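You operate a simulated robot arm through the tools that you are given. There is no shell and no other tool.

You are at the controls of a simulated robot arm. One attempt, no reset.

JOB
Shut off and vent block 27 and put its cap in the tray.
Fine: blue-tipped handle first; cap off only once the air stops blowing, into the small grey tray; then shut the red-tipped handle again. The header keeps its air; leave the other blocks alone.

It is judged by the outcome, as a careful person would: the job done as asked, and still so three seconds after it is handed in. It fails if anything else is knocked over, pushed out of place, dropped, spilled or broken. Lids that push on must go on centred and level and be pressed home; caps that screw on are set level and turned clockwise until they are tight.

ROBOT AND FRAMES
A 6-joint arm with a two-finger gripper, fixed in place. Base frame: the origin is on the floor under the middle of its stand, x ahead of it, y to its left, z up. Readings come in m, degrees, newtons and seconds.
It reaches about 1.417 m from its shoulder. Its first joint turns from -166.0 to 166.0 degrees. Payload 3.43 kg.
Tool frame: the origin (TCP) lies between the finger pads and is the grasp point; the fingertips stand 0.02 m ahead of it; z points along the fingers, y is the line along which they close. The gripper opens to 0.19 m; its body begins 0.248 m behind the TCP.
Orientation is told as [roll, pitch, yaw] about the base's x, y, z axes, in that order, counted from this pose: with the fingers straight down and closing along the base's y, the tool's x points along the base's -x, its y along +y and its z along -z.

CONTROLS
- The arm moves only by the tool drive_tool. Its argument "plan" is a list of rows, each an object (a shift or turn left out is 0, a gripper value left out holds the last) with "travel": the shift along the tool's x, y, z in m, a list of three; "delta_rot": the turn, a rotation vector about the tool's x, y, z in degrees, a list of three; "grip": the finger opening in m, from 0 to 0.19. In form: [{"travel": [x, y, z], "delta_rot": [rx, ry, rz], "grip": grip}, ...]. A call has 1 to 20 rows; each row shifts and turns the commanded pose from where the row before left it, along the tool's axes as they then stand. A row lasts 0.2 s, in which the tool goes at most 0.05 m and 8.6 degrees; a call with a longer step from one row to the next is refused whole, and so is a gripper value outside its range. Where a pose cannot be reached the arm comes as near as it can. A force on the tool above 90 N (or 10 N above the force at the start of the call, whichever is more), or a blocked arm, ends the call early, and 0.2 s more pass. Each finger travels about 0.153 m/s and halts on what it meets, pressing with about 38 N; the grip force reading is that of the motor and also rises with nothing between the fingers. The clock runs only during rows and for 0.2 s after the last one: add rows that do not move to give the fingers time. It gives the time, the measured TCP pose, the force on the tool (base axes), the opening and the grip force at its end, in the units of the frame above (readings bear some noise), with the torque about the TCP (base axes, N m) and any sound that the robot's microphone picked up, and new pictures: "show" is both (left out), scene, wrist or none.
- Cameras (640 x 400 px; columns grow to the right, rows downward): "scene" is fixed at [0.0516, 0.6479, 2.0179]; the picture's right is [-0.48, -0.88, 0.00], its down [-0.43, 0.23, -0.87] and it looks along [0.77, -0.42, -0.49] (base axes); focal length 366 px, centre (320, 200). "wrist" rides on the gripper at [0.07, -0.008, -0.288] in the tool frame; the picture's right is [0.12, 0.99, 0.00], its down [-0.96, 0.12, -0.25] and it looks along [-0.25, 0.03, 0.97] (tool axes); focal length 261 px, centre (320, 200). There is no depth. A picture from a camera that has moved, and an enlarged one, comes with that camera's place and axes in the base frame and with its lens.
- move_column(by): moves the trunk up (or, below 0, down) by that many m; the arm rides with it, the base frame stays. It gives what a move gives, with no picture.
- inspect(camera, box): a new picture of the part [left, top, right, bottom] of that camera's present view, enlarged. It takes no simulated time.
- hand_in(): hands the job in; it is judged then, once.

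Places have to be worked out from the pictures, the camera data and where the tool is seen. Open the gripper and draw the arm clear of the work before you hand the job in, unless the task says otherwise.

The tools are called after "Call:" as a command line: name --argument value ..., lists and objects as JSON in quotes. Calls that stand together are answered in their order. drive_tool: Moves the arm, as the interface text tells. Its arguments: {"type":"object","properties":{"plan":{"type":"array","items":{"type":"object","properties":{"travel":{"type":"array","items":{"type":"number"}},"delta_rot":{"type":"array","items":{"type":"number"}},"grip":{"type":"number"}}}},"show":{"type":"string","enum":["both","scene","wrist","none"]}},"required":["plan"]} The other tools are called the same way: move_column (by) moves the trunk up or down; inspect (camera, box) takes an enlarged picture of a part of a camera's view; hand_in () hands the job in.

At the start:

```text
time_s: 0.0
position: [0.6177, -0.0936, 1.5524]
tcp_rot: [0.1, 0.0, -0.1]
ft_force: [0.0, 0.2, 0.7]
torque: [0.04, 0.02, 0.0]
opening: 0.19
finger_force: 0.1
trunk travel left (down, up): [-0.35, 0.09]
```

scene: 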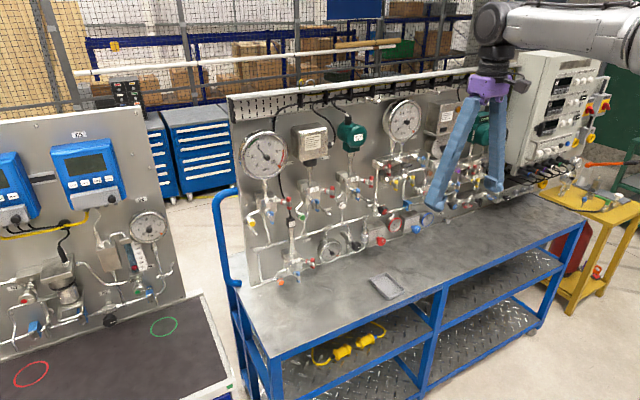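
wrist: 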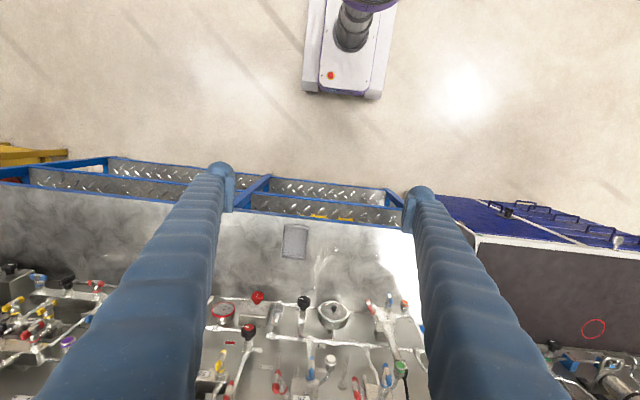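

I start by looking closely at the panel in the scene camera to find block 27, its handles and cap, and the grey tray.

Call:
inspect --camera "scene" --box '[230, 90, 390, 190]'

Call:
inspect --camera "scene" --box '[230, 180, 390, 280]'

Call:
inspect --camera "scene" --box '[340, 90, 500, 190]'

Call:
inspect --camera "scene" --box '[340, 170, 500, 270]'

Call:
inspect --camera "wrist" --box '[200, 280, 440, 400]'

```text
4.00 times, centred on (310, 140) of scene
camera zoom: at [0.0516, 0.6479, 2.0179], right [-0.48, -0.88, 0.0], down [-0.43, 0.23, -0.87], along [0.77, -0.42, -0.49], focal length 1463 px, centre (360, 440)
```

zoom: 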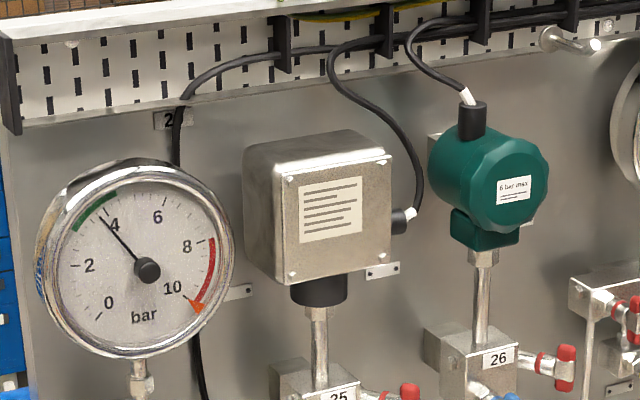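

```text
4.00 times, centred on (310, 230) of scene
camera zoom: at [0.0516, 0.6479, 2.0179], right [-0.48, -0.88, 0.0], down [-0.43, 0.23, -0.87], along [0.77, -0.42, -0.49], focal length 1463 px, centre (360, 80)
```

zoom: 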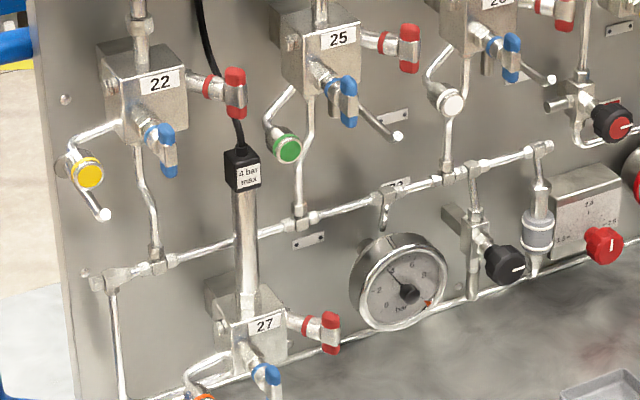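

```text
4.00 times, centred on (420, 140) of scene
camera zoom: at [0.0516, 0.6479, 2.0179], right [-0.48, -0.88, 0.0], down [-0.43, 0.23, -0.87], along [0.77, -0.42, -0.49], focal length 1463 px, centre (-80, 440)
```

zoom: 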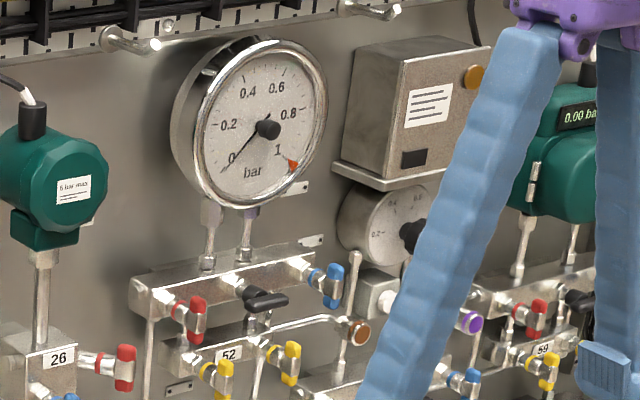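

```text
4.00 times, centred on (420, 220) of scene
camera zoom: at [0.0516, 0.6479, 2.0179], right [-0.48, -0.88, 0.0], down [-0.43, 0.23, -0.87], along [0.77, -0.42, -0.49], focal length 1463 px, centre (-80, 120)
```

zoom: 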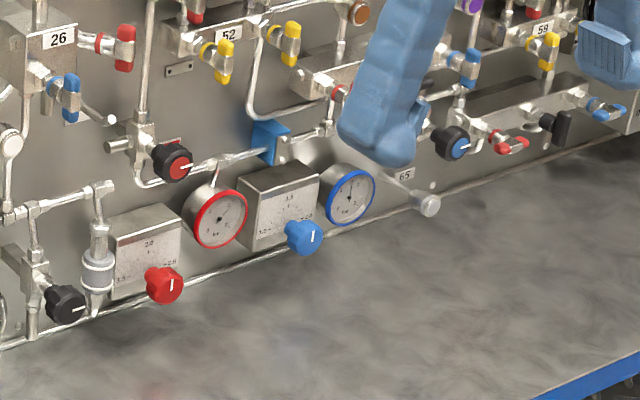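

```text
2.67 times, centred on (320, 340) of wrist
camera zoom: at [0.5467, -0.1015, 1.8412], right [-0.12, 0.99, 0.0], down [0.96, 0.12, 0.25], along [0.25, 0.03, -0.97], focal length 695 px, centre (320, -173)
```

zoom: 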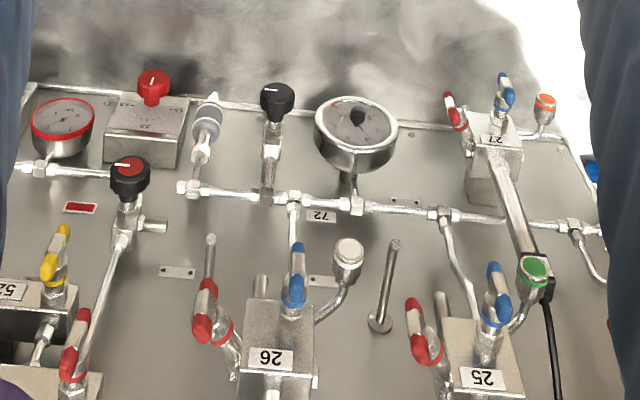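

Block 27 is at the lower left of the panel with a red-tipped handle, a blue-tipped handle and an orange cap. I zoom in further on it and the tray.

Call:
inspect --camera "scene" --box '[264, 240, 328, 290]'

Call:
inspect --camera "scene" --box '[350, 255, 430, 305]'

Call:
inspect --camera "wrist" --box '[350, 290, 430, 340]'

Call:
inspect --camera "wrist" --box '[270, 210, 350, 270]'

```text
8.00 times, centred on (296, 265) of scene
camera zoom: at [0.0516, 0.6479, 2.0179], right [-0.48, -0.88, 0.0], down [-0.43, 0.23, -0.87], along [0.77, -0.42, -0.49], focal length 2927 px, centre (512, -320)
```

zoom: 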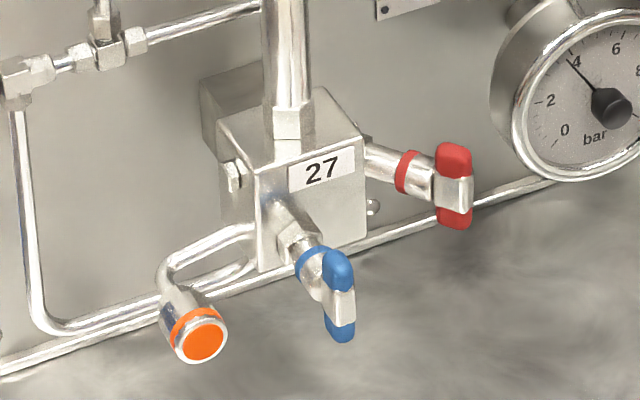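

```text
8.00 times, centred on (390, 280) of scene
camera zoom: at [0.0516, 0.6479, 2.0179], right [-0.48, -0.88, 0.0], down [-0.43, 0.23, -0.87], along [0.77, -0.42, -0.49], focal length 2927 px, centre (-240, -440)
```

zoom: 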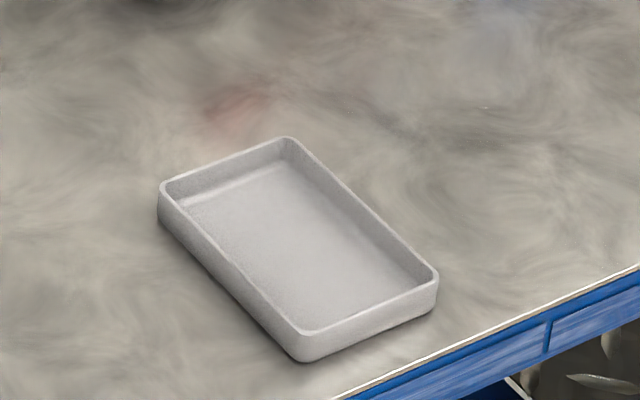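

```text
8.00 times, centred on (390, 315) of wrist
camera zoom: at [0.5467, -0.1015, 1.8412], right [-0.12, 0.99, 0.0], down [0.96, 0.12, 0.25], along [0.25, 0.03, -0.97], focal length 2085 px, centre (-240, -720)
```

zoom: 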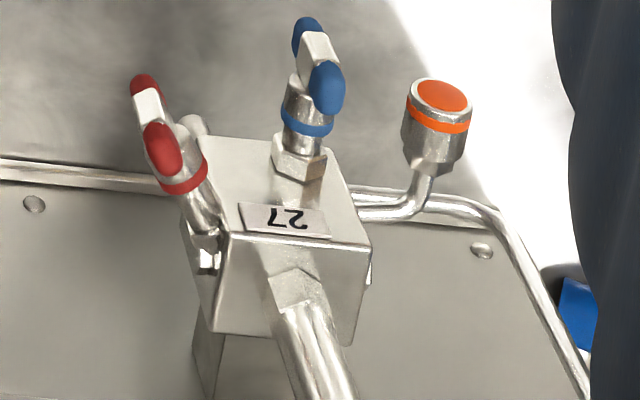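

```text
6.67 times, centred on (310, 240) of wrist
camera zoom: at [0.5467, -0.1015, 1.8412], right [-0.12, 0.99, 0.0], down [0.96, 0.12, 0.25], along [0.25, 0.03, -0.97], focal length 1738 px, centre (387, -67)
```

zoom: 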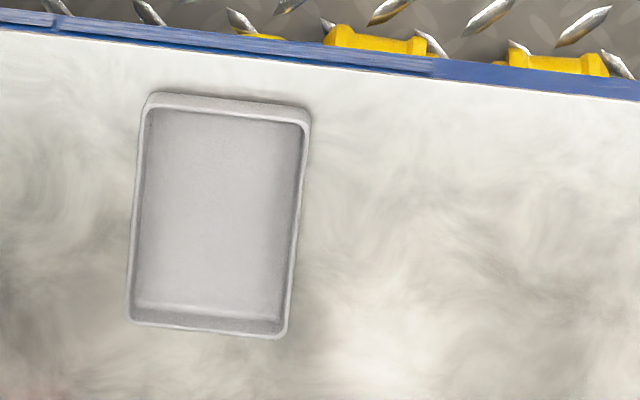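

I triangulate roughly: blue handle about (1.05, 0.20, 1.06), red about (1.07, 0.12, 1.09), cap about (1.075, 0.26, 1.05), tray about (0.92, -0.14, 0.98). I look at the fingertips and at block 65/other handles to learn the size of the fingers and how handles look.

Call:
inspect --camera "wrist" --box '[180, 140, 460, 300]'

Call:
inspect --camera "scene" --box '[410, 70, 530, 220]'

Call:
inspect --camera "scene" --box '[560, 140, 640, 220]'

Call:
inspect --camera "scene" --box '[230, 180, 310, 230]'

Call:
inspect --camera "scene" --box '[290, 160, 370, 210]'

```text
2.29 times, centred on (320, 220) of wrist
camera zoom: at [0.5467, -0.1015, 1.8412], right [-0.12, 0.99, 0.0], down [0.96, 0.12, 0.25], along [0.25, 0.03, -0.97], focal length 596 px, centre (320, 154)
```

zoom: 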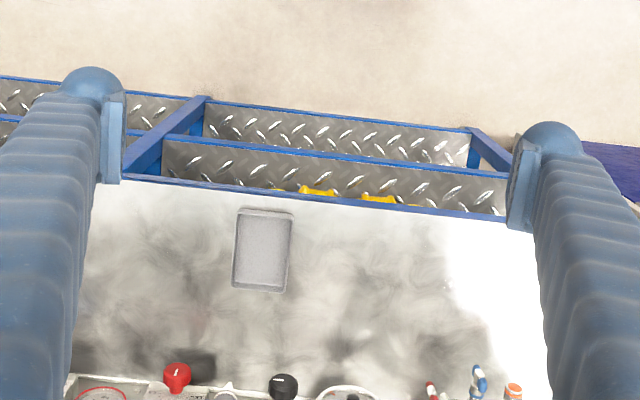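

```text
2.67 times, centred on (470, 145) of scene
camera zoom: at [0.0516, 0.6479, 2.0179], right [-0.48, -0.88, 0.0], down [-0.43, 0.23, -0.87], along [0.77, -0.42, -0.49], focal length 976 px, centre (-80, 347)
```

zoom: 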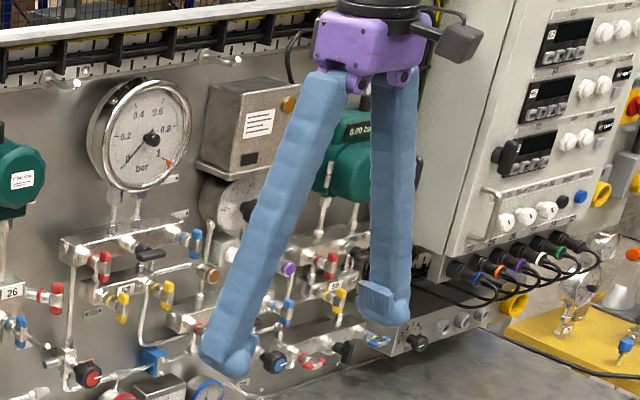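

```text
5.00 times, centred on (600, 180) of scene
camera zoom: at [0.0516, 0.6479, 2.0179], right [-0.48, -0.88, 0.0], down [-0.43, 0.23, -0.87], along [0.77, -0.42, -0.49], focal length 1829 px, centre (-1080, 300)
```

zoom: 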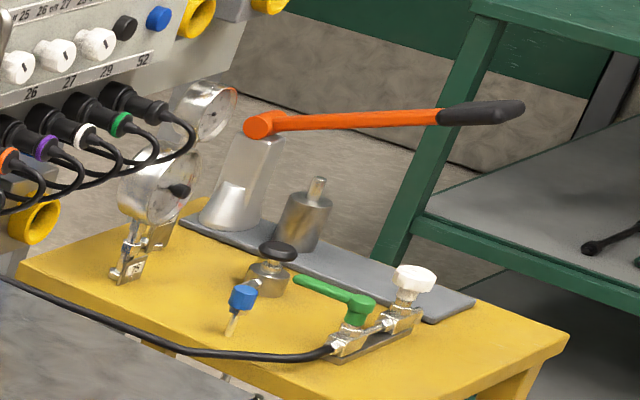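

```text
8.00 times, centred on (270, 205) of scene
camera zoom: at [0.0516, 0.6479, 2.0179], right [-0.48, -0.88, 0.0], down [-0.43, 0.23, -0.87], along [0.77, -0.42, -0.49], focal length 2927 px, centre (720, 160)
```

zoom: 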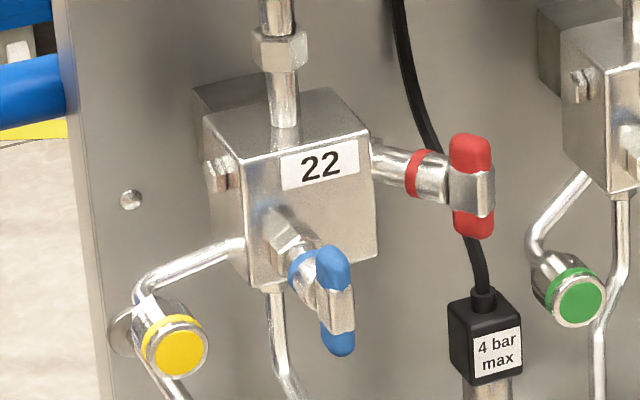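

```text
8.00 times, centred on (330, 185) of scene
camera zoom: at [0.0516, 0.6479, 2.0179], right [-0.48, -0.88, 0.0], down [-0.43, 0.23, -0.87], along [0.77, -0.42, -0.49], focal length 2927 px, centre (240, 320)
```

zoom: 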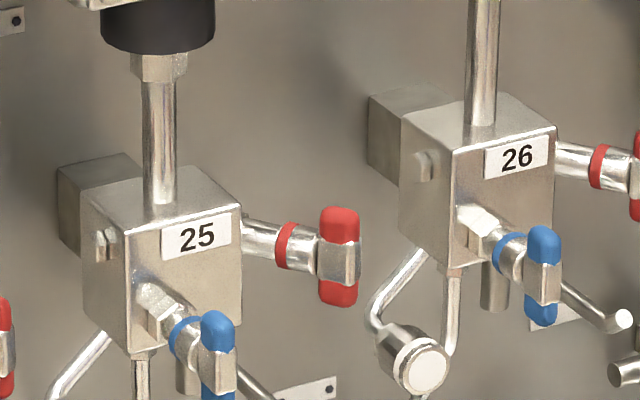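

The fingers are chunky (about 3 cm outward of each pad), so I'll work with the tool horizontal, facing the block along the stem. I swing the tool to point along +x in free space in front of the bench, narrowing the gripper.

Call:
drive_tool --plan '[{"travel": [-0.021, 0.026, 0.02], "delta_rot": [0, -8.18, 0], "grip": 0.08}, {"travel": [-0.0179, 0.026, 0.0228], "delta_rot": [0, -8.18, 0]}, {"travel": [-0.0145, 0.026, 0.0251], "delta_rot": [0, -8.18, 0]}, {"travel": [-0.0108, 0.026, 0.0269], "delta_rot": [0, -8.18, 0]}, {"travel": [-0.0069, 0.026, 0.0282], "delta_rot": [0, -8.18, 0]}, {"travel": [-0.0028, 0.026, 0.0289], "delta_rot": [0, -8.18, 0]}, {"travel": [0.0014, 0.026, 0.029], "delta_rot": [0, -8.18, 0]}, {"travel": [0.0055, 0.026, 0.0285], "delta_rot": [0, -8.18, 0]}, {"travel": [0.0095, 0.026, 0.0274], "delta_rot": [0, -8.18, 0]}, {"travel": [0.0133, 0.026, 0.0258], "delta_rot": [0, -8.18, 0]}, {"travel": [0.0168, 0.026, 0.0236], "delta_rot": [0, -8.18, 0]}, {}, {}]'

```text
time_s: 2.8
position: [0.8744, 0.2163, 1.3871]
tcp_rot: [-62.1, -87.1, 61.0]
ft_force: [0.9, 0.5, -0.3]
torque: [0.02, -0.05, 0.03]
opening: 0.08
finger_force: 0.0
out of reach, approached as far as the arm can: row 6, 7, 9, 10, 11
trunk travel left (down, up): [-0.35, 0.09]
camera wrist: at [0.5841, 0.2114, 1.3258], right [0.01, 0.99, -0.16], down [-0.22, 0.16, 0.96], along [0.97, 0.02, 0.22], focal length 261 px, centre (320, 200)
```

scene: 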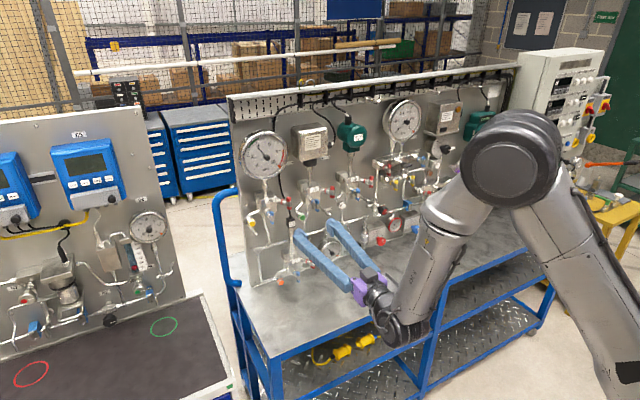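
wrist: 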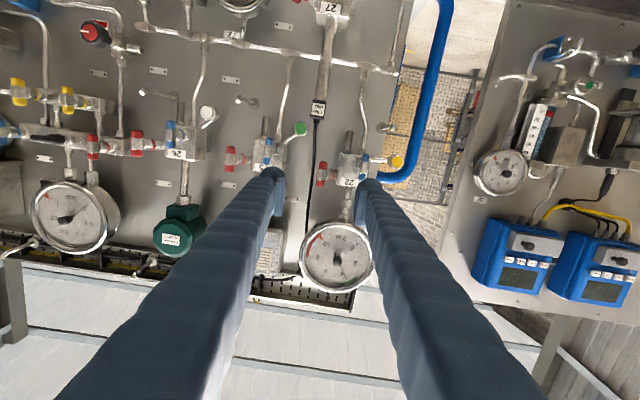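

The arm reached a nearly horizontal pose, but reports some rows out of reach (arm quite folded). I check the resting state and then continue outward/downward with a small step.

Call:
drive_tool --plan '[{}, {}]' --show "none"

```text
time_s: 3.4
position: [0.8716, 0.2155, 1.3889]
tcp_rot: [-63.8, -87.1, 62.7]
ft_force: [0.6, -0.6, 0.3]
torque: [0.0, 0.06, 0.0]
opening: 0.08
finger_force: 0.1
trunk travel left (down, up): [-0.35, 0.09]
```

Not out of reach at rest. I level the tool (small correction) and go straight down to the blue handle's height while staying about 15 cm short of the handles.

Call:
drive_tool --plan '[{"delta_rot": [-1.1, -1.3, 2.6]}, {"travel": [0.04, -0.002, 0.004]}, {"travel": [0.04, -0.002, 0.004]}, {"travel": [0.04, -0.002, 0.004]}, {"travel": [0.04, -0.002, 0.004]}, {"travel": [0.04, -0.002, 0.004]}, {"travel": [0.04, -0.002, 0.004]}, {"travel": [0.04, -0.002, 0.004]}, {"travel": [0.04, -0.002, 0.004]}, {}, {}]'

```text
time_s: 5.8
position: [1.0034, 0.2612, 1.162]
tcp_rot: [-68.7, -85.5, 66.7]
ft_force: [-1.0, -0.3, 0.2]
torque: [-0.04, -0.02, 0.03]
opening: 0.0801
finger_force: 0.0
out of reach, approached as far as the arm can: row 1, 2, 3, 4, 5, 6, 7, 8, 9
trunk travel left (down, up): [-0.35, 0.09]
camera wrist: at [0.7138, 0.257, 1.1012], right [0.03, 0.98, -0.19], down [-0.21, 0.19, 0.96], along [0.98, 0.02, 0.21], focal length 261 px, centre (320, 200)
```

scene: 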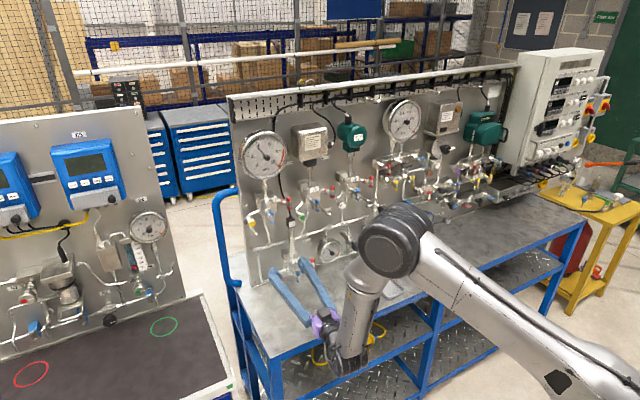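
wrist: 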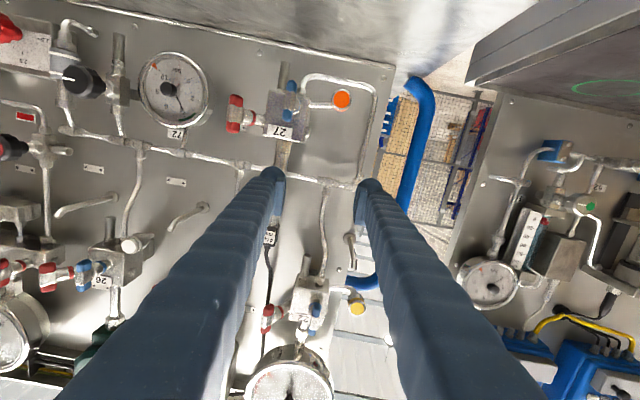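

The unreachable steps pushed the arm outward toward the panel (x = 1.00), so I must stop working in that limit. It looks like a wrist limit because the shoulder is high, so I back off up and away with the tool tipped down a bit, and then lower the trunk.

Call:
drive_tool --plan '[{"travel": [-0.03, 0, -0.03], "delta_rot": [0, 8, 0]}, {"travel": [-0.03, 0, -0.035], "delta_rot": [0, 8, 0]}, {"travel": [-0.035, 0, -0.033], "delta_rot": [0, 6, 0]}, {"travel": [-0.035, 0, -0.033]}, {"travel": [-0.035, 0, -0.033]}, {"travel": [-0.035, 0, -0.033]}, {}]' --show "scene"

```text
time_s: 7.4
position: [0.8779, 0.2761, 1.4032]
tcp_rot: [-6.5, -66.4, 4.9]
ft_force: [0.0, 0.4, -0.5]
torque: [0.05, 0.01, -0.01]
opening: 0.08
finger_force: 0.2
trunk travel left (down, up): [-0.35, 0.09]
```

scene: 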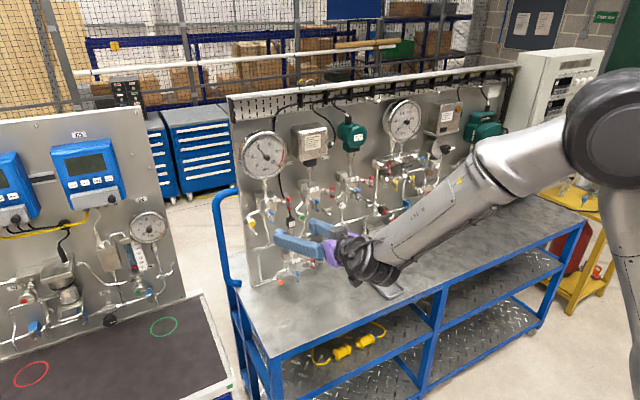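

Now the arm is clear and reachable. I lower the trunk by 0.25 m, which brings the TCP to about z = 1.15, still well above the bench.

Call:
move_column --by -0.25

```text
time_s: 10.0
position: [0.8751, 0.276, 1.1545]
tcp_rot: [-6.6, -66.5, 4.9]
ft_force: [-0.2, 0.1, 0.4]
torque: [0.04, 0.01, 0.03]
opening: 0.08
finger_force: 0.0
trunk travel left (down, up): [-0.1, 0.34]
```

I level the tool to horizontal and shift it in line with the block, staying at x≈0.87.

Call:
drive_tool --plan '[{"travel": [0, -0.02, 0], "delta_rot": [-0.4, -7.8, 0.9]}, {"travel": [0, -0.02, 0], "delta_rot": [-0.4, -7.8, 0.9]}, {"travel": [0, -0.02, 0], "delta_rot": [-0.4, -7.8, 0.9]}, {}]'

```text
time_s: 11.0
position: [0.881, 0.2242, 1.1663]
tcp_rot: [-62.8, -89.2, 61.8]
ft_force: [0.4, 0.0, -0.5]
torque: [-0.01, -0.04, -0.02]
opening: 0.0801
finger_force: 0.0
out of reach, approached as far as the arm can: row 3
trunk travel left (down, up): [-0.1, 0.34]
camera wrist: at [0.5925, 0.2199, 1.0997], right [0.02, 0.99, -0.13], down [-0.24, 0.13, 0.96], along [0.97, 0.02, 0.24], focal length 261 px, centre (320, 200)
```

scene: 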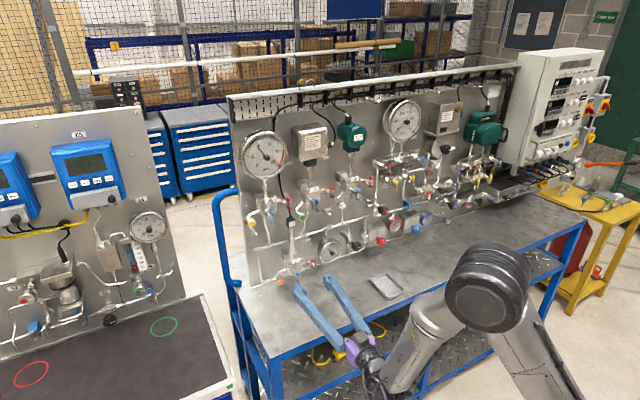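
wrist: 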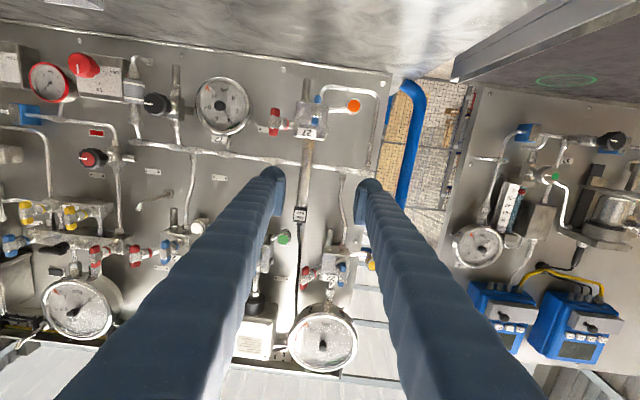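

The tool is now level and the arm is near a fold limit here, but moving outward relaxes it. I lower the trunk by the remaining 0.10 m, bringing the TCP to the blue handle's height.

Call:
move_column --by -0.1

Call:
inspect --camera "wrist" --box '[220, 100, 420, 225]'

Call:
inspect --camera "scene" --box '[240, 230, 480, 400]'

```text
time_s: 12.3
position: [0.8799, 0.2223, 1.0679]
tcp_rot: [-61.7, -89.1, 60.7]
ft_force: [-0.3, 0.6, 0.6]
torque: [0.0, 0.01, -0.03]
opening: 0.0799
finger_force: 0.0
trunk travel left (down, up): [0.0, 0.44]
```

```text
3.20 times, centred on (320, 162) of wrist
camera zoom: at [0.5919, 0.2196, 1.0004], right [0.02, 0.99, -0.13], down [-0.24, 0.13, 0.96], along [0.97, 0.01, 0.24], focal length 834 px, centre (320, 320)
```

zoom: 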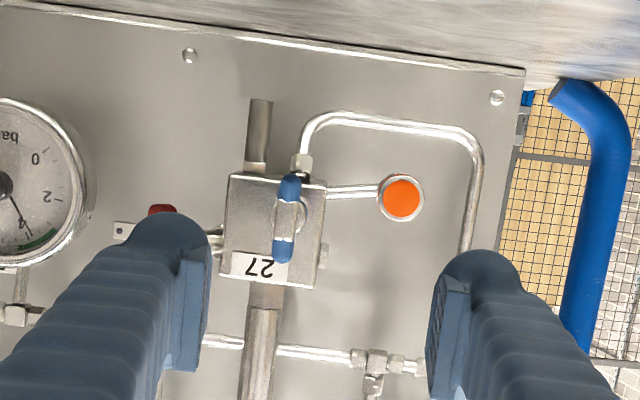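

```text
2.35 times, centred on (360, 315) of scene
camera zoom: at [0.0516, 0.6479, 2.0179], right [-0.48, -0.88, 0.0], down [-0.43, 0.23, -0.87], along [0.77, -0.42, -0.49], focal length 861 px, centre (226, -71)
```

zoom: 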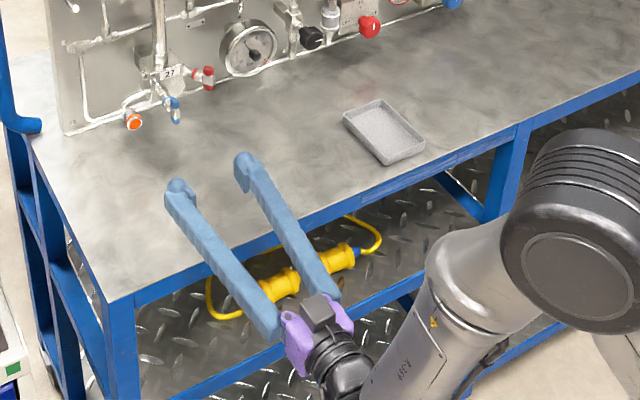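

The wrist view puts the blue bar at about (1.053, 0.197, 1.060), vertical, about 4.8 cm long; cap at (1.07, 0.261, 1.043). I trim the orientation and move to a pre-grasp pose 8 cm short of the bar, with the opening reduced.

Call:
drive_tool --plan '[{"delta_rot": [-1.0, -0.4, 0.8], "grip": 0.05}, {"travel": [0.004, -0.0125, 0.045]}, {"travel": [0.004, -0.0125, 0.045]}, {}, {}]'

```text
time_s: 13.5
position: [0.9715, 0.2003, 1.0609]
tcp_rot: [-58.6, -89.8, 58.4]
ft_force: [-0.4, 0.5, -0.8]
torque: [-0.01, 0.03, 0.04]
opening: 0.0501
finger_force: 0.1
out of reach, approached as far as the arm can: row 2
trunk travel left (down, up): [0.0, 0.44]
camera wrist: at [0.6843, 0.194, 0.9921], right [0.0, 0.99, -0.12], down [-0.25, 0.12, 0.96], along [0.97, 0.03, 0.24], focal length 261 px, centre (320, 200)
```

scene: 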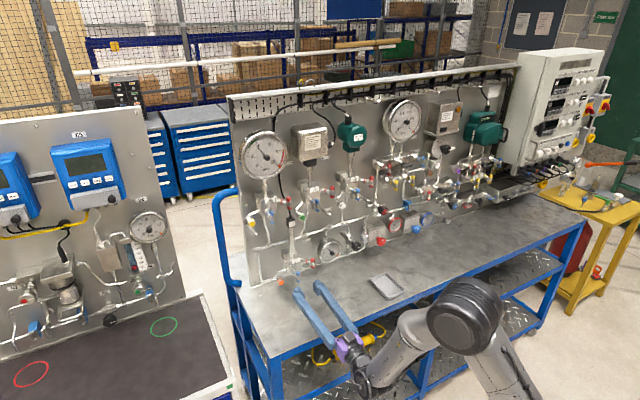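
wrist: 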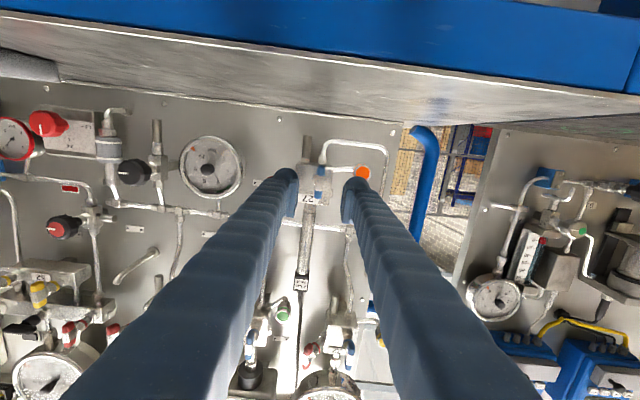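

Orientation is now within 0.3° of level and the TCP is at (0.9715, 0.2003, 1.0609). I zoom in to check alignment with the blue bar.

Call:
inspect --camera "wrist" --box '[260, 130, 400, 220]'

Call:
inspect --camera "scene" --box '[260, 240, 380, 315]'

```text
4.44 times, centred on (330, 175) of wrist
camera zoom: at [0.6843, 0.194, 0.9921], right [0.0, 0.99, -0.12], down [-0.25, 0.12, 0.96], along [0.97, 0.03, 0.24], focal length 1158 px, centre (276, 311)
```

zoom: 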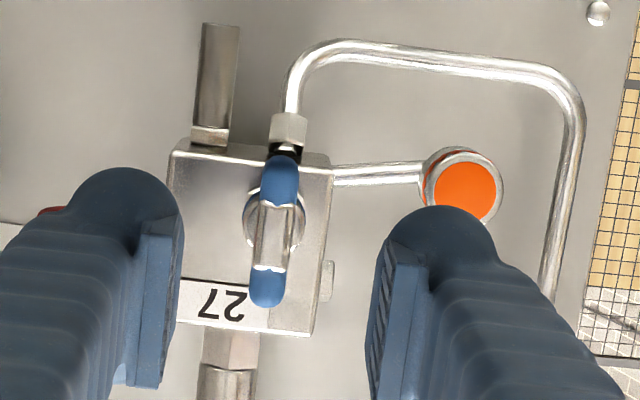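

```text
5.33 times, centred on (320, 278) of scene
camera zoom: at [0.0516, 0.6479, 2.0179], right [-0.48, -0.88, 0.0], down [-0.43, 0.23, -0.87], along [0.77, -0.42, -0.49], focal length 1951 px, centre (320, -213)
```

zoom: 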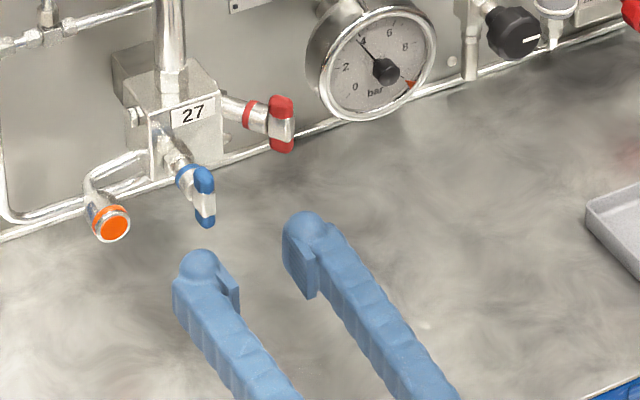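

The tool axis points at the bar's centre (about 2 mm high) and the bar is parallel to the pads. I narrow to 40 mm and advance 73 mm so that the pads straddle the bar with tips short of the cap's face.

Call:
drive_tool --plan '[{"grip": 0.042}, {"travel": [0.001, -0.0005, 0.025]}, {"travel": [0.001, -0.0005, 0.025]}, {"travel": [0, 0, 0.0235]}, {}, {}]'

Call:
inspect --camera "wrist" --box '[260, 130, 400, 220]'

Call:
inspect --camera "scene" --box '[260, 240, 380, 315]'

```text
time_s: 14.9
position: [1.0451, 0.1983, 1.061]
tcp_rot: [75.2, -89.9, -75.3]
ft_force: [0.2, -0.4, -0.2]
torque: [0.01, -0.01, 0.04]
opening: 0.0416
finger_force: 0.1
trunk travel left (down, up): [0.0, 0.44]
camera wrist: at [0.7569, 0.1915, 0.9915], right [0.0, 0.99, -0.12], down [-0.25, 0.11, 0.96], along [0.97, 0.03, 0.25], focal length 261 px, centre (320, 200)
```

scene: 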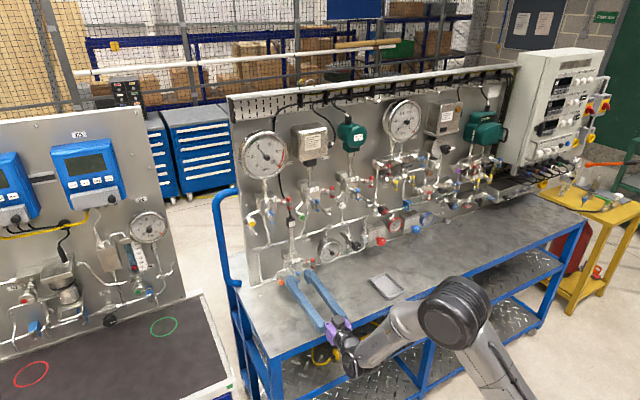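
wrist: 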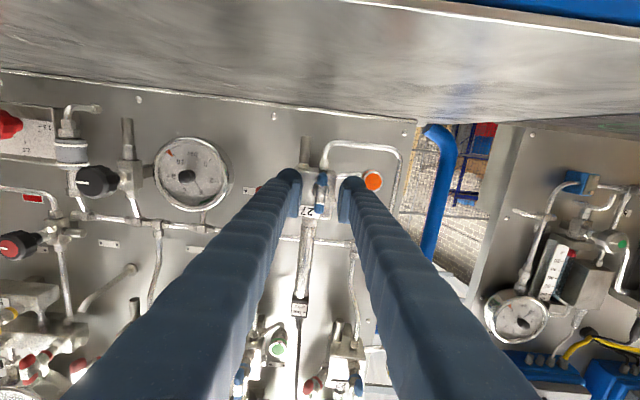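

```text
4.44 times, centred on (330, 175) of wrist
camera zoom: at [0.7569, 0.1915, 0.9915], right [0.0, 0.99, -0.12], down [-0.25, 0.11, 0.96], along [0.97, 0.03, 0.25], focal length 1158 px, centre (276, 311)
```

zoom: 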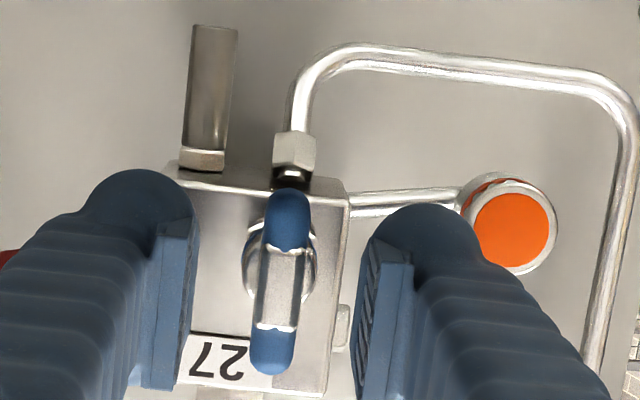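

```text
5.33 times, centred on (320, 278) of scene
camera zoom: at [0.0516, 0.6479, 2.0179], right [-0.48, -0.88, 0.0], down [-0.43, 0.23, -0.87], along [0.77, -0.42, -0.49], focal length 1951 px, centre (320, -213)
```

zoom: 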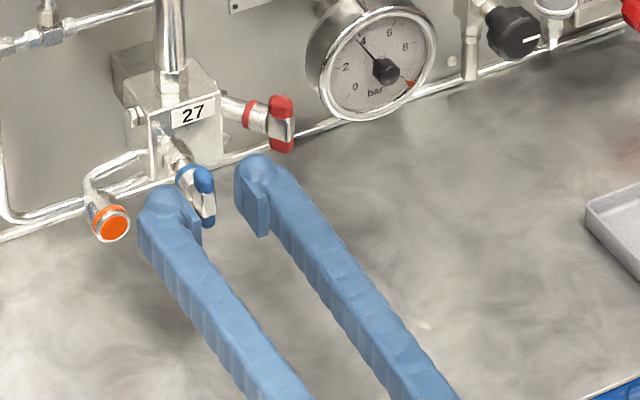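

The bar sits between the pads, centred sideways, roughly 8 mm ahead of the TCP. I drop 1.5 mm and close on it.

Call:
drive_tool --plan '[{"travel": [0.0015, 0, 0.001]}, {"grip": 0.0}, {}, {}]' --show "wrist"

Call:
inspect --camera "wrist" --box '[260, 130, 400, 220]'

```text
time_s: 15.9
position: [1.0458, 0.1985, 1.0587]
tcp_rot: [58.8, -90.0, -58.9]
ft_force: [3.6, 6.8, -0.6]
torque: [-0.01, 0.02, 0.06]
opening: 0.0109
finger_force: 43.9
trunk travel left (down, up): [0.0, 0.44]
camera wrist: at [0.7585, 0.192, 0.9893], right [0.0, 0.99, -0.12], down [-0.25, 0.11, 0.96], along [0.97, 0.03, 0.25], focal length 261 px, centre (320, 200)
```

wrist: 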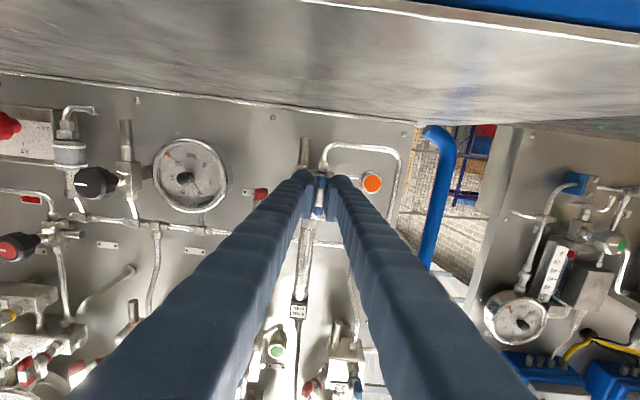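

```text
4.44 times, centred on (330, 175) of wrist
camera zoom: at [0.7585, 0.192, 0.9893], right [0.0, 0.99, -0.12], down [-0.25, 0.11, 0.96], along [0.97, 0.03, 0.25], focal length 1158 px, centre (276, 311)
```

zoom: 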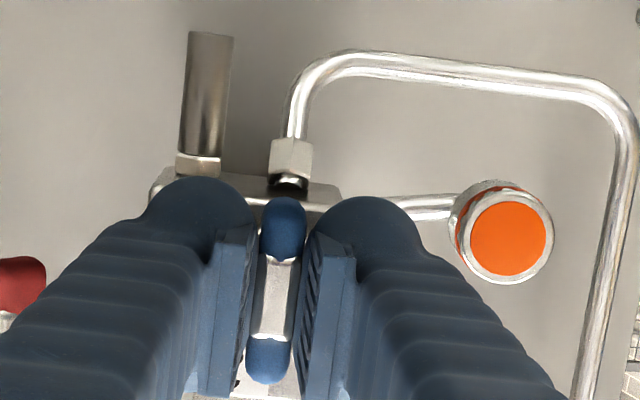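

The bar is gripped (opening 10.9 mm). I begin turning clockwise (positive about the tool axis) by 24° and watch the torque.

Call:
drive_tool --plan '[{"delta_rot": [0, 0, 8]}, {"delta_rot": [0, 0, 8]}, {"delta_rot": [0, 0, 8]}, {}]' --show "wrist"

Call:
inspect --camera "wrist" --box '[260, 130, 400, 220]'

```text
time_s: 16.4
position: [1.0536, 0.2003, 1.0616]
tcp_rot: [68.3, -84.3, -71.7]
ft_force: [-15.6, -11.9, -0.1]
torque: [-0.05, -0.58, 0.53]
opening: 0.0113
finger_force: 44.3
out of reach, approached as far as the arm can: row 1, 2
trunk travel left (down, up): [0.0, 0.44]
stopped in row 2: the force on the tool passed its limit at 101 N (the readings are from after the stop); the commanded pose is now the measured one
camera wrist: at [0.7622, 0.2156, 1.0029], right [0.06, 1.0, -0.03], down [-0.21, 0.04, 0.98], along [0.98, -0.05, 0.21], focal length 261 px, centre (320, 200)
```

wrist: 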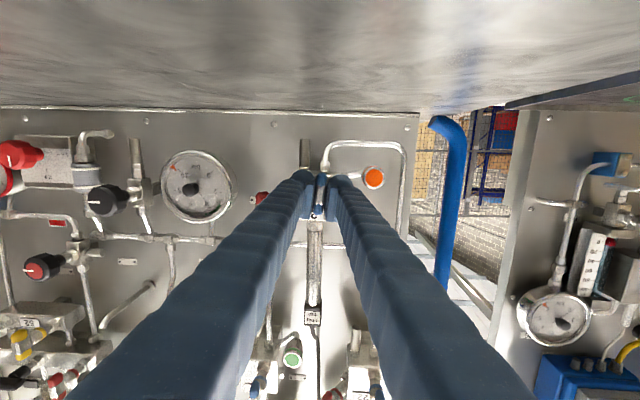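

```text
4.44 times, centred on (330, 175) of wrist
camera zoom: at [0.7622, 0.2156, 1.0029], right [0.06, 1.0, -0.03], down [-0.21, 0.04, 0.98], along [0.98, -0.05, 0.21], focal length 1158 px, centre (276, 311)
```

zoom: 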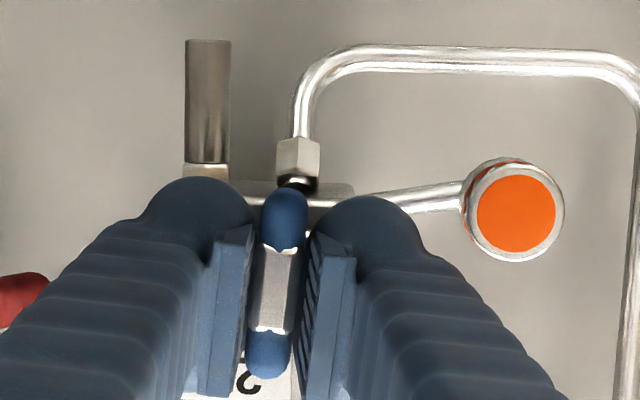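

Rolling + is out of reach (likely the last joint is at its end), and the bar only turned about 5°. I release, back off, and test whether rolling the other way is free, so I can re-grip half a turn around.

Call:
drive_tool --plan '[{"grip": 0.044}, {}, {"travel": [0, 0, -0.03]}, {"travel": [0, 0, -0.04]}, {"travel": [0, 0, -0.03]}, {}]' --show "wrist"

Call:
inspect --camera "wrist" --box '[260, 130, 400, 220]'

```text
time_s: 17.9
position: [0.9579, 0.22, 1.0748]
tcp_rot: [62.8, -84.8, -66.9]
ft_force: [0.1, 0.2, 0.6]
torque: [0.01, 0.03, 0.01]
opening: 0.044
finger_force: 0.0
out of reach, approached as far as the arm can: row 4, 5
trunk travel left (down, up): [0.0, 0.44]
camera wrist: at [0.6685, 0.2359, 1.0182], right [0.06, 1.0, -0.04], down [-0.2, 0.05, 0.98], along [0.98, -0.05, 0.21], focal length 261 px, centre (320, 200)
```

wrist: 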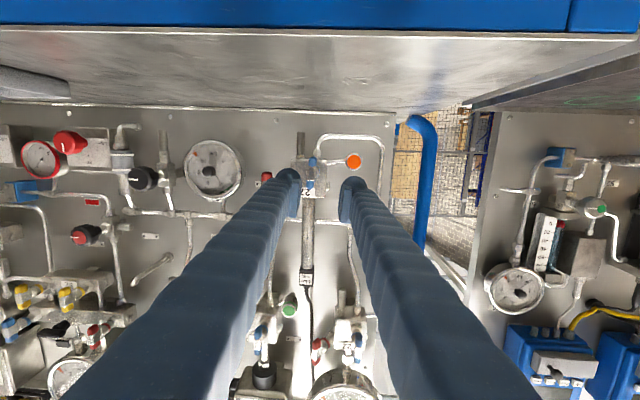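

```text
4.44 times, centred on (330, 175) of wrist
camera zoom: at [0.6685, 0.2359, 1.0182], right [0.06, 1.0, -0.04], down [-0.2, 0.05, 0.98], along [0.98, -0.05, 0.21], focal length 1158 px, centre (276, 311)
```

zoom: 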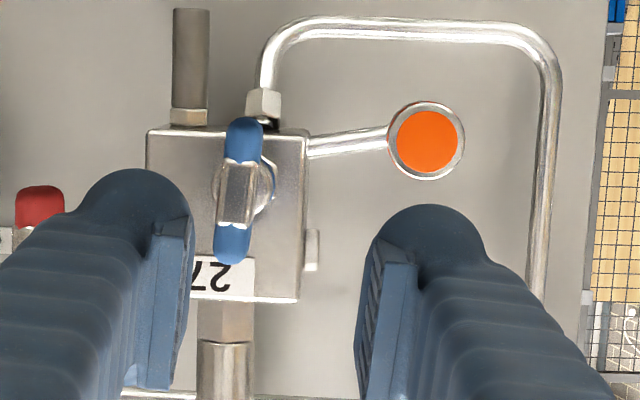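

The bar is released and intact. I now test rolling the tool the other way (−32°) in free space.

Call:
drive_tool --plan '[{"delta_rot": [0, 0, -8]}, {"delta_rot": [0, 0, -8]}, {"delta_rot": [0, 0, -8]}, {"delta_rot": [0, 0, -8]}, {}]' --show "scene"

```text
time_s: 19.1
position: [0.959, 0.2189, 1.0758]
tcp_rot: [-85.4, -63.1, 82.7]
ft_force: [-0.1, 0.5, 0.6]
torque: [0.05, 0.0, -0.03]
opening: 0.044
finger_force: 0.1
trunk travel left (down, up): [0.0, 0.44]
```

scene: 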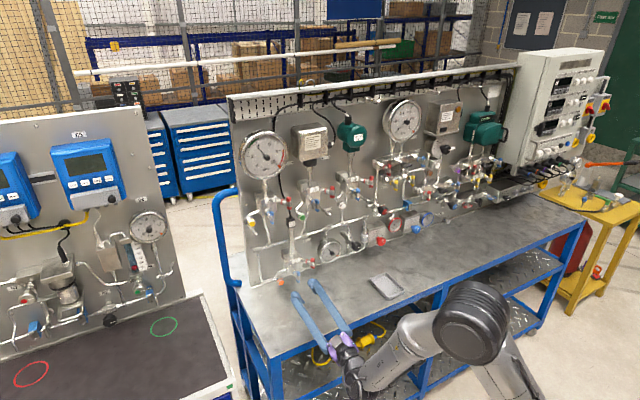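

Rolling negative is free, so the roll joint limit is on the + side. I roll on to −180° (same finger symmetry, leaving about 180° of clockwise travel) and level the tool again.

Call:
drive_tool --plan '[{"delta_rot": [0, 0, -8.5]}, {"delta_rot": [0, 0, -8.5]}, {"delta_rot": [0, 0, -8.5]}, {"delta_rot": [0, 0, -8.5]}, {"delta_rot": [0, 0, -8.5]}, {"delta_rot": [0, 0, -8.5]}, {"delta_rot": [0, 0, -8.5]}, {"delta_rot": [0, 0, -8.5]}, {"delta_rot": [0, 0, -8.5]}, {"delta_rot": [0, 0, -8.5]}, {"delta_rot": [0, 0, -8.5]}, {"delta_rot": [0, 0, -8.5]}, {"delta_rot": [0, 0, -8.5]}, {"delta_rot": [0, 0, -8.5]}, {"delta_rot": [0, 0, -8.5]}, {"delta_rot": [0, 0, -8.5]}, {"delta_rot": [0, 0, -8.5]}, {"delta_rot": [0, 0, -8.5]}, {"delta_rot": [3.2, 2.1, 0]}, {}]'

Call:
inspect --camera "wrist" --box '[240, 130, 400, 230]'

```text
time_s: 23.2
position: [0.9577, 0.2186, 1.0745]
tcp_rot: [-95.8, 89.7, 84.1]
ft_force: [0.7, -0.2, 1.0]
torque: [-0.02, -0.05, 0.03]
opening: 0.0441
finger_force: 0.1
trunk travel left (down, up): [0.0, 0.44]
camera wrist: at [0.6707, 0.2272, 1.1472], right [0.0, -0.99, 0.11], down [-0.25, -0.11, -0.96], along [0.97, -0.03, -0.25], focal length 261 px, centre (320, 200)
```

scene: 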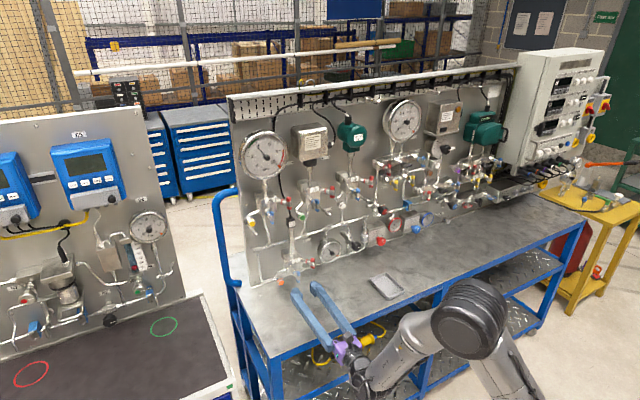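
wrist: 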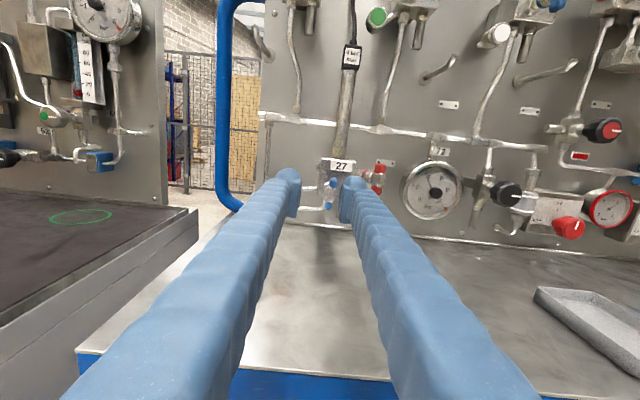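

```text
4.00 times, centred on (320, 180) of wrist
camera zoom: at [0.6707, 0.2272, 1.1472], right [0.0, -0.99, 0.11], down [-0.25, -0.11, -0.96], along [0.97, -0.03, -0.25], focal length 1043 px, centre (320, 280)
```

zoom: 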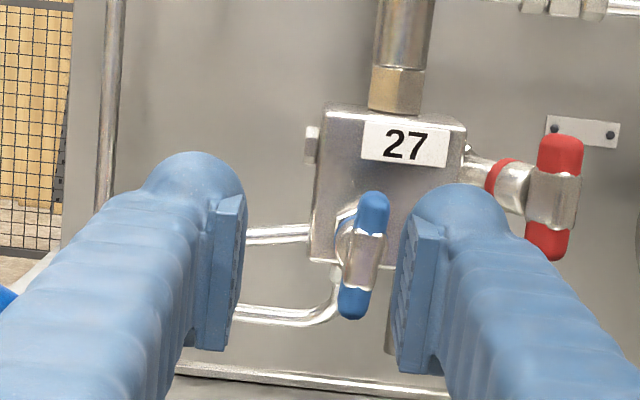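

Now the view is right-side up; the blue bar is at about (1.053, 0.200, 1.059), tilted about 6° clockwise. I align laterally and in roll, then advance to straddle it.

Call:
drive_tool --plan '[{"travel": [-0.008, 0.0093, 0], "delta_rot": [0, 0, 6], "grip": 0.042}, {"travel": [-0.007, 0.0095, 0.02]}, {"travel": [0, 0, 0.025]}, {"travel": [0, 0, 0.025]}, {"travel": [0, 0, 0.02]}, {}]' --show "wrist"

Call:
inspect --camera "wrist" --box '[240, 130, 400, 230]'

Call:
inspect --camera "scene" --box '[260, 240, 380, 315]'

```text
time_s: 24.6
position: [1.0509, 0.201, 1.0602]
tcp_rot: [-90.0, 83.7, 90.0]
ft_force: [1.2, 0.1, 0.2]
torque: [-0.01, -0.02, 0.01]
opening: 0.0421
finger_force: 0.1
trunk travel left (down, up): [0.0, 0.44]
camera wrist: at [0.7628, 0.2017, 1.1317], right [0.0, -1.0, 0.01], down [-0.25, -0.01, -0.97], along [0.97, 0.0, -0.25], focal length 261 px, centre (320, 200)
```

wrist: 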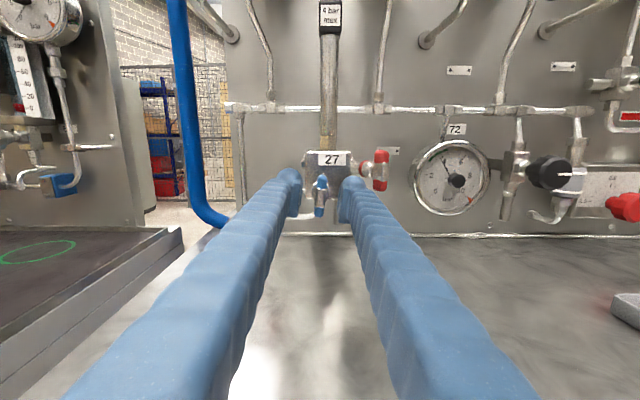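

```text
4.00 times, centred on (320, 180) of wrist
camera zoom: at [0.7628, 0.2017, 1.1317], right [0.0, -1.0, 0.01], down [-0.25, -0.01, -0.97], along [0.97, 0.0, -0.25], focal length 1043 px, centre (320, 280)
```

zoom: 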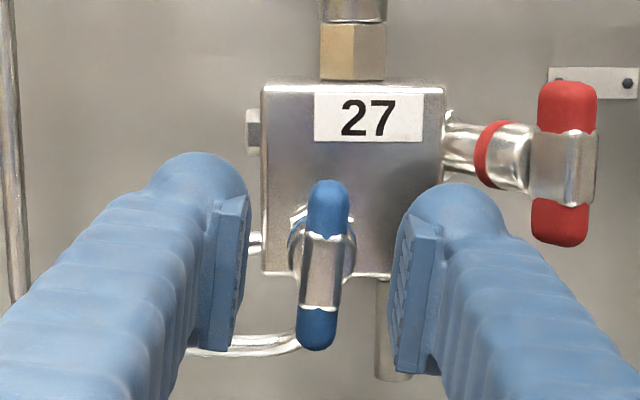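

```text
5.33 times, centred on (320, 278) of scene
camera zoom: at [0.0516, 0.6479, 2.0179], right [-0.48, -0.88, 0.0], down [-0.43, 0.23, -0.87], along [0.77, -0.42, -0.49], focal length 1951 px, centre (320, -213)
```

zoom: 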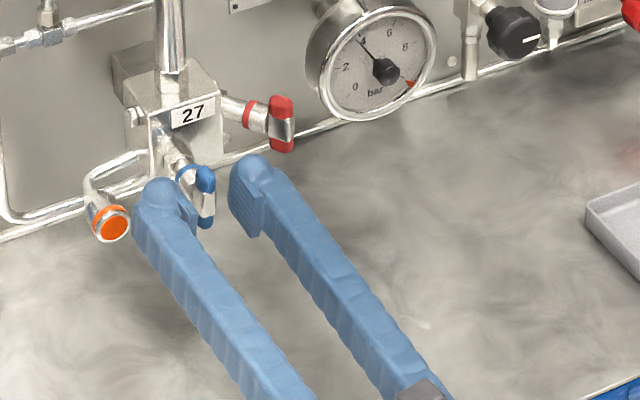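

The bar is centred between the pads with no contact. I close on it and turn clockwise 40° to see how it responds.

Call:
drive_tool --plan '[{"grip": 0.0}, {}, {}, {"delta_rot": [0, 0, 8]}, {"delta_rot": [0, 0, 8]}, {"delta_rot": [0, 0, 8]}, {"delta_rot": [0, 0, 8]}, {"delta_rot": [0, 0, 8]}, {}]' --show "wrist"

Call:
inspect --camera "wrist" --box '[240, 130, 400, 230]'

```text
time_s: 26.6
position: [1.0511, 0.1997, 1.0591]
tcp_rot: [-90.1, 43.4, 89.8]
ft_force: [24.0, -7.8, 5.1]
torque: [-0.02, -0.09, -0.11]
opening: 0.0111
finger_force: 44.6
trunk travel left (down, up): [0.0, 0.44]
camera wrist: at [0.7625, 0.1551, 1.1149], right [0.0, -0.77, -0.64], down [-0.25, 0.62, -0.75], along [0.97, 0.16, -0.19], focal length 261 px, centre (320, 200)
```

wrist: 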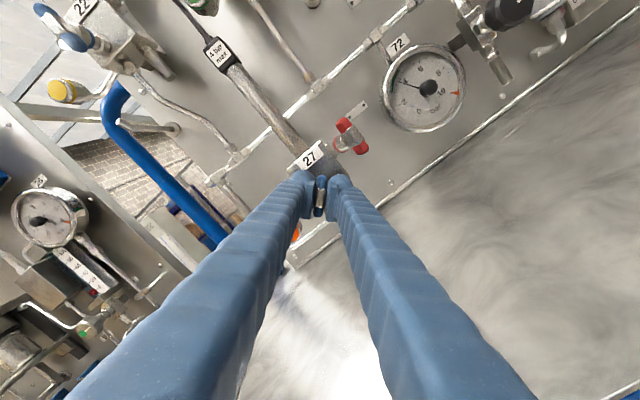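

```text
4.00 times, centred on (320, 180) of wrist
camera zoom: at [0.7625, 0.1551, 1.1149], right [0.0, -0.77, -0.64], down [-0.25, 0.62, -0.75], along [0.97, 0.16, -0.19], focal length 1043 px, centre (320, 280)
```

zoom: 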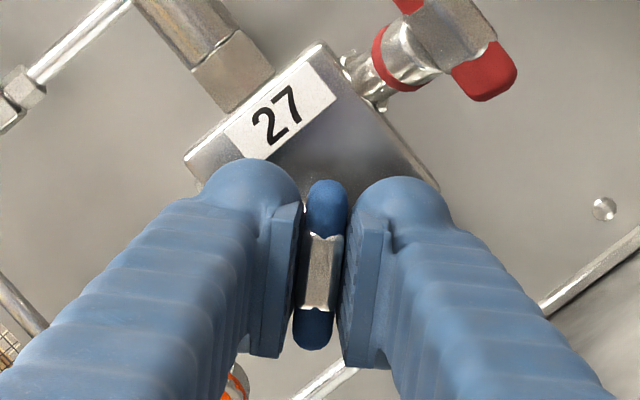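

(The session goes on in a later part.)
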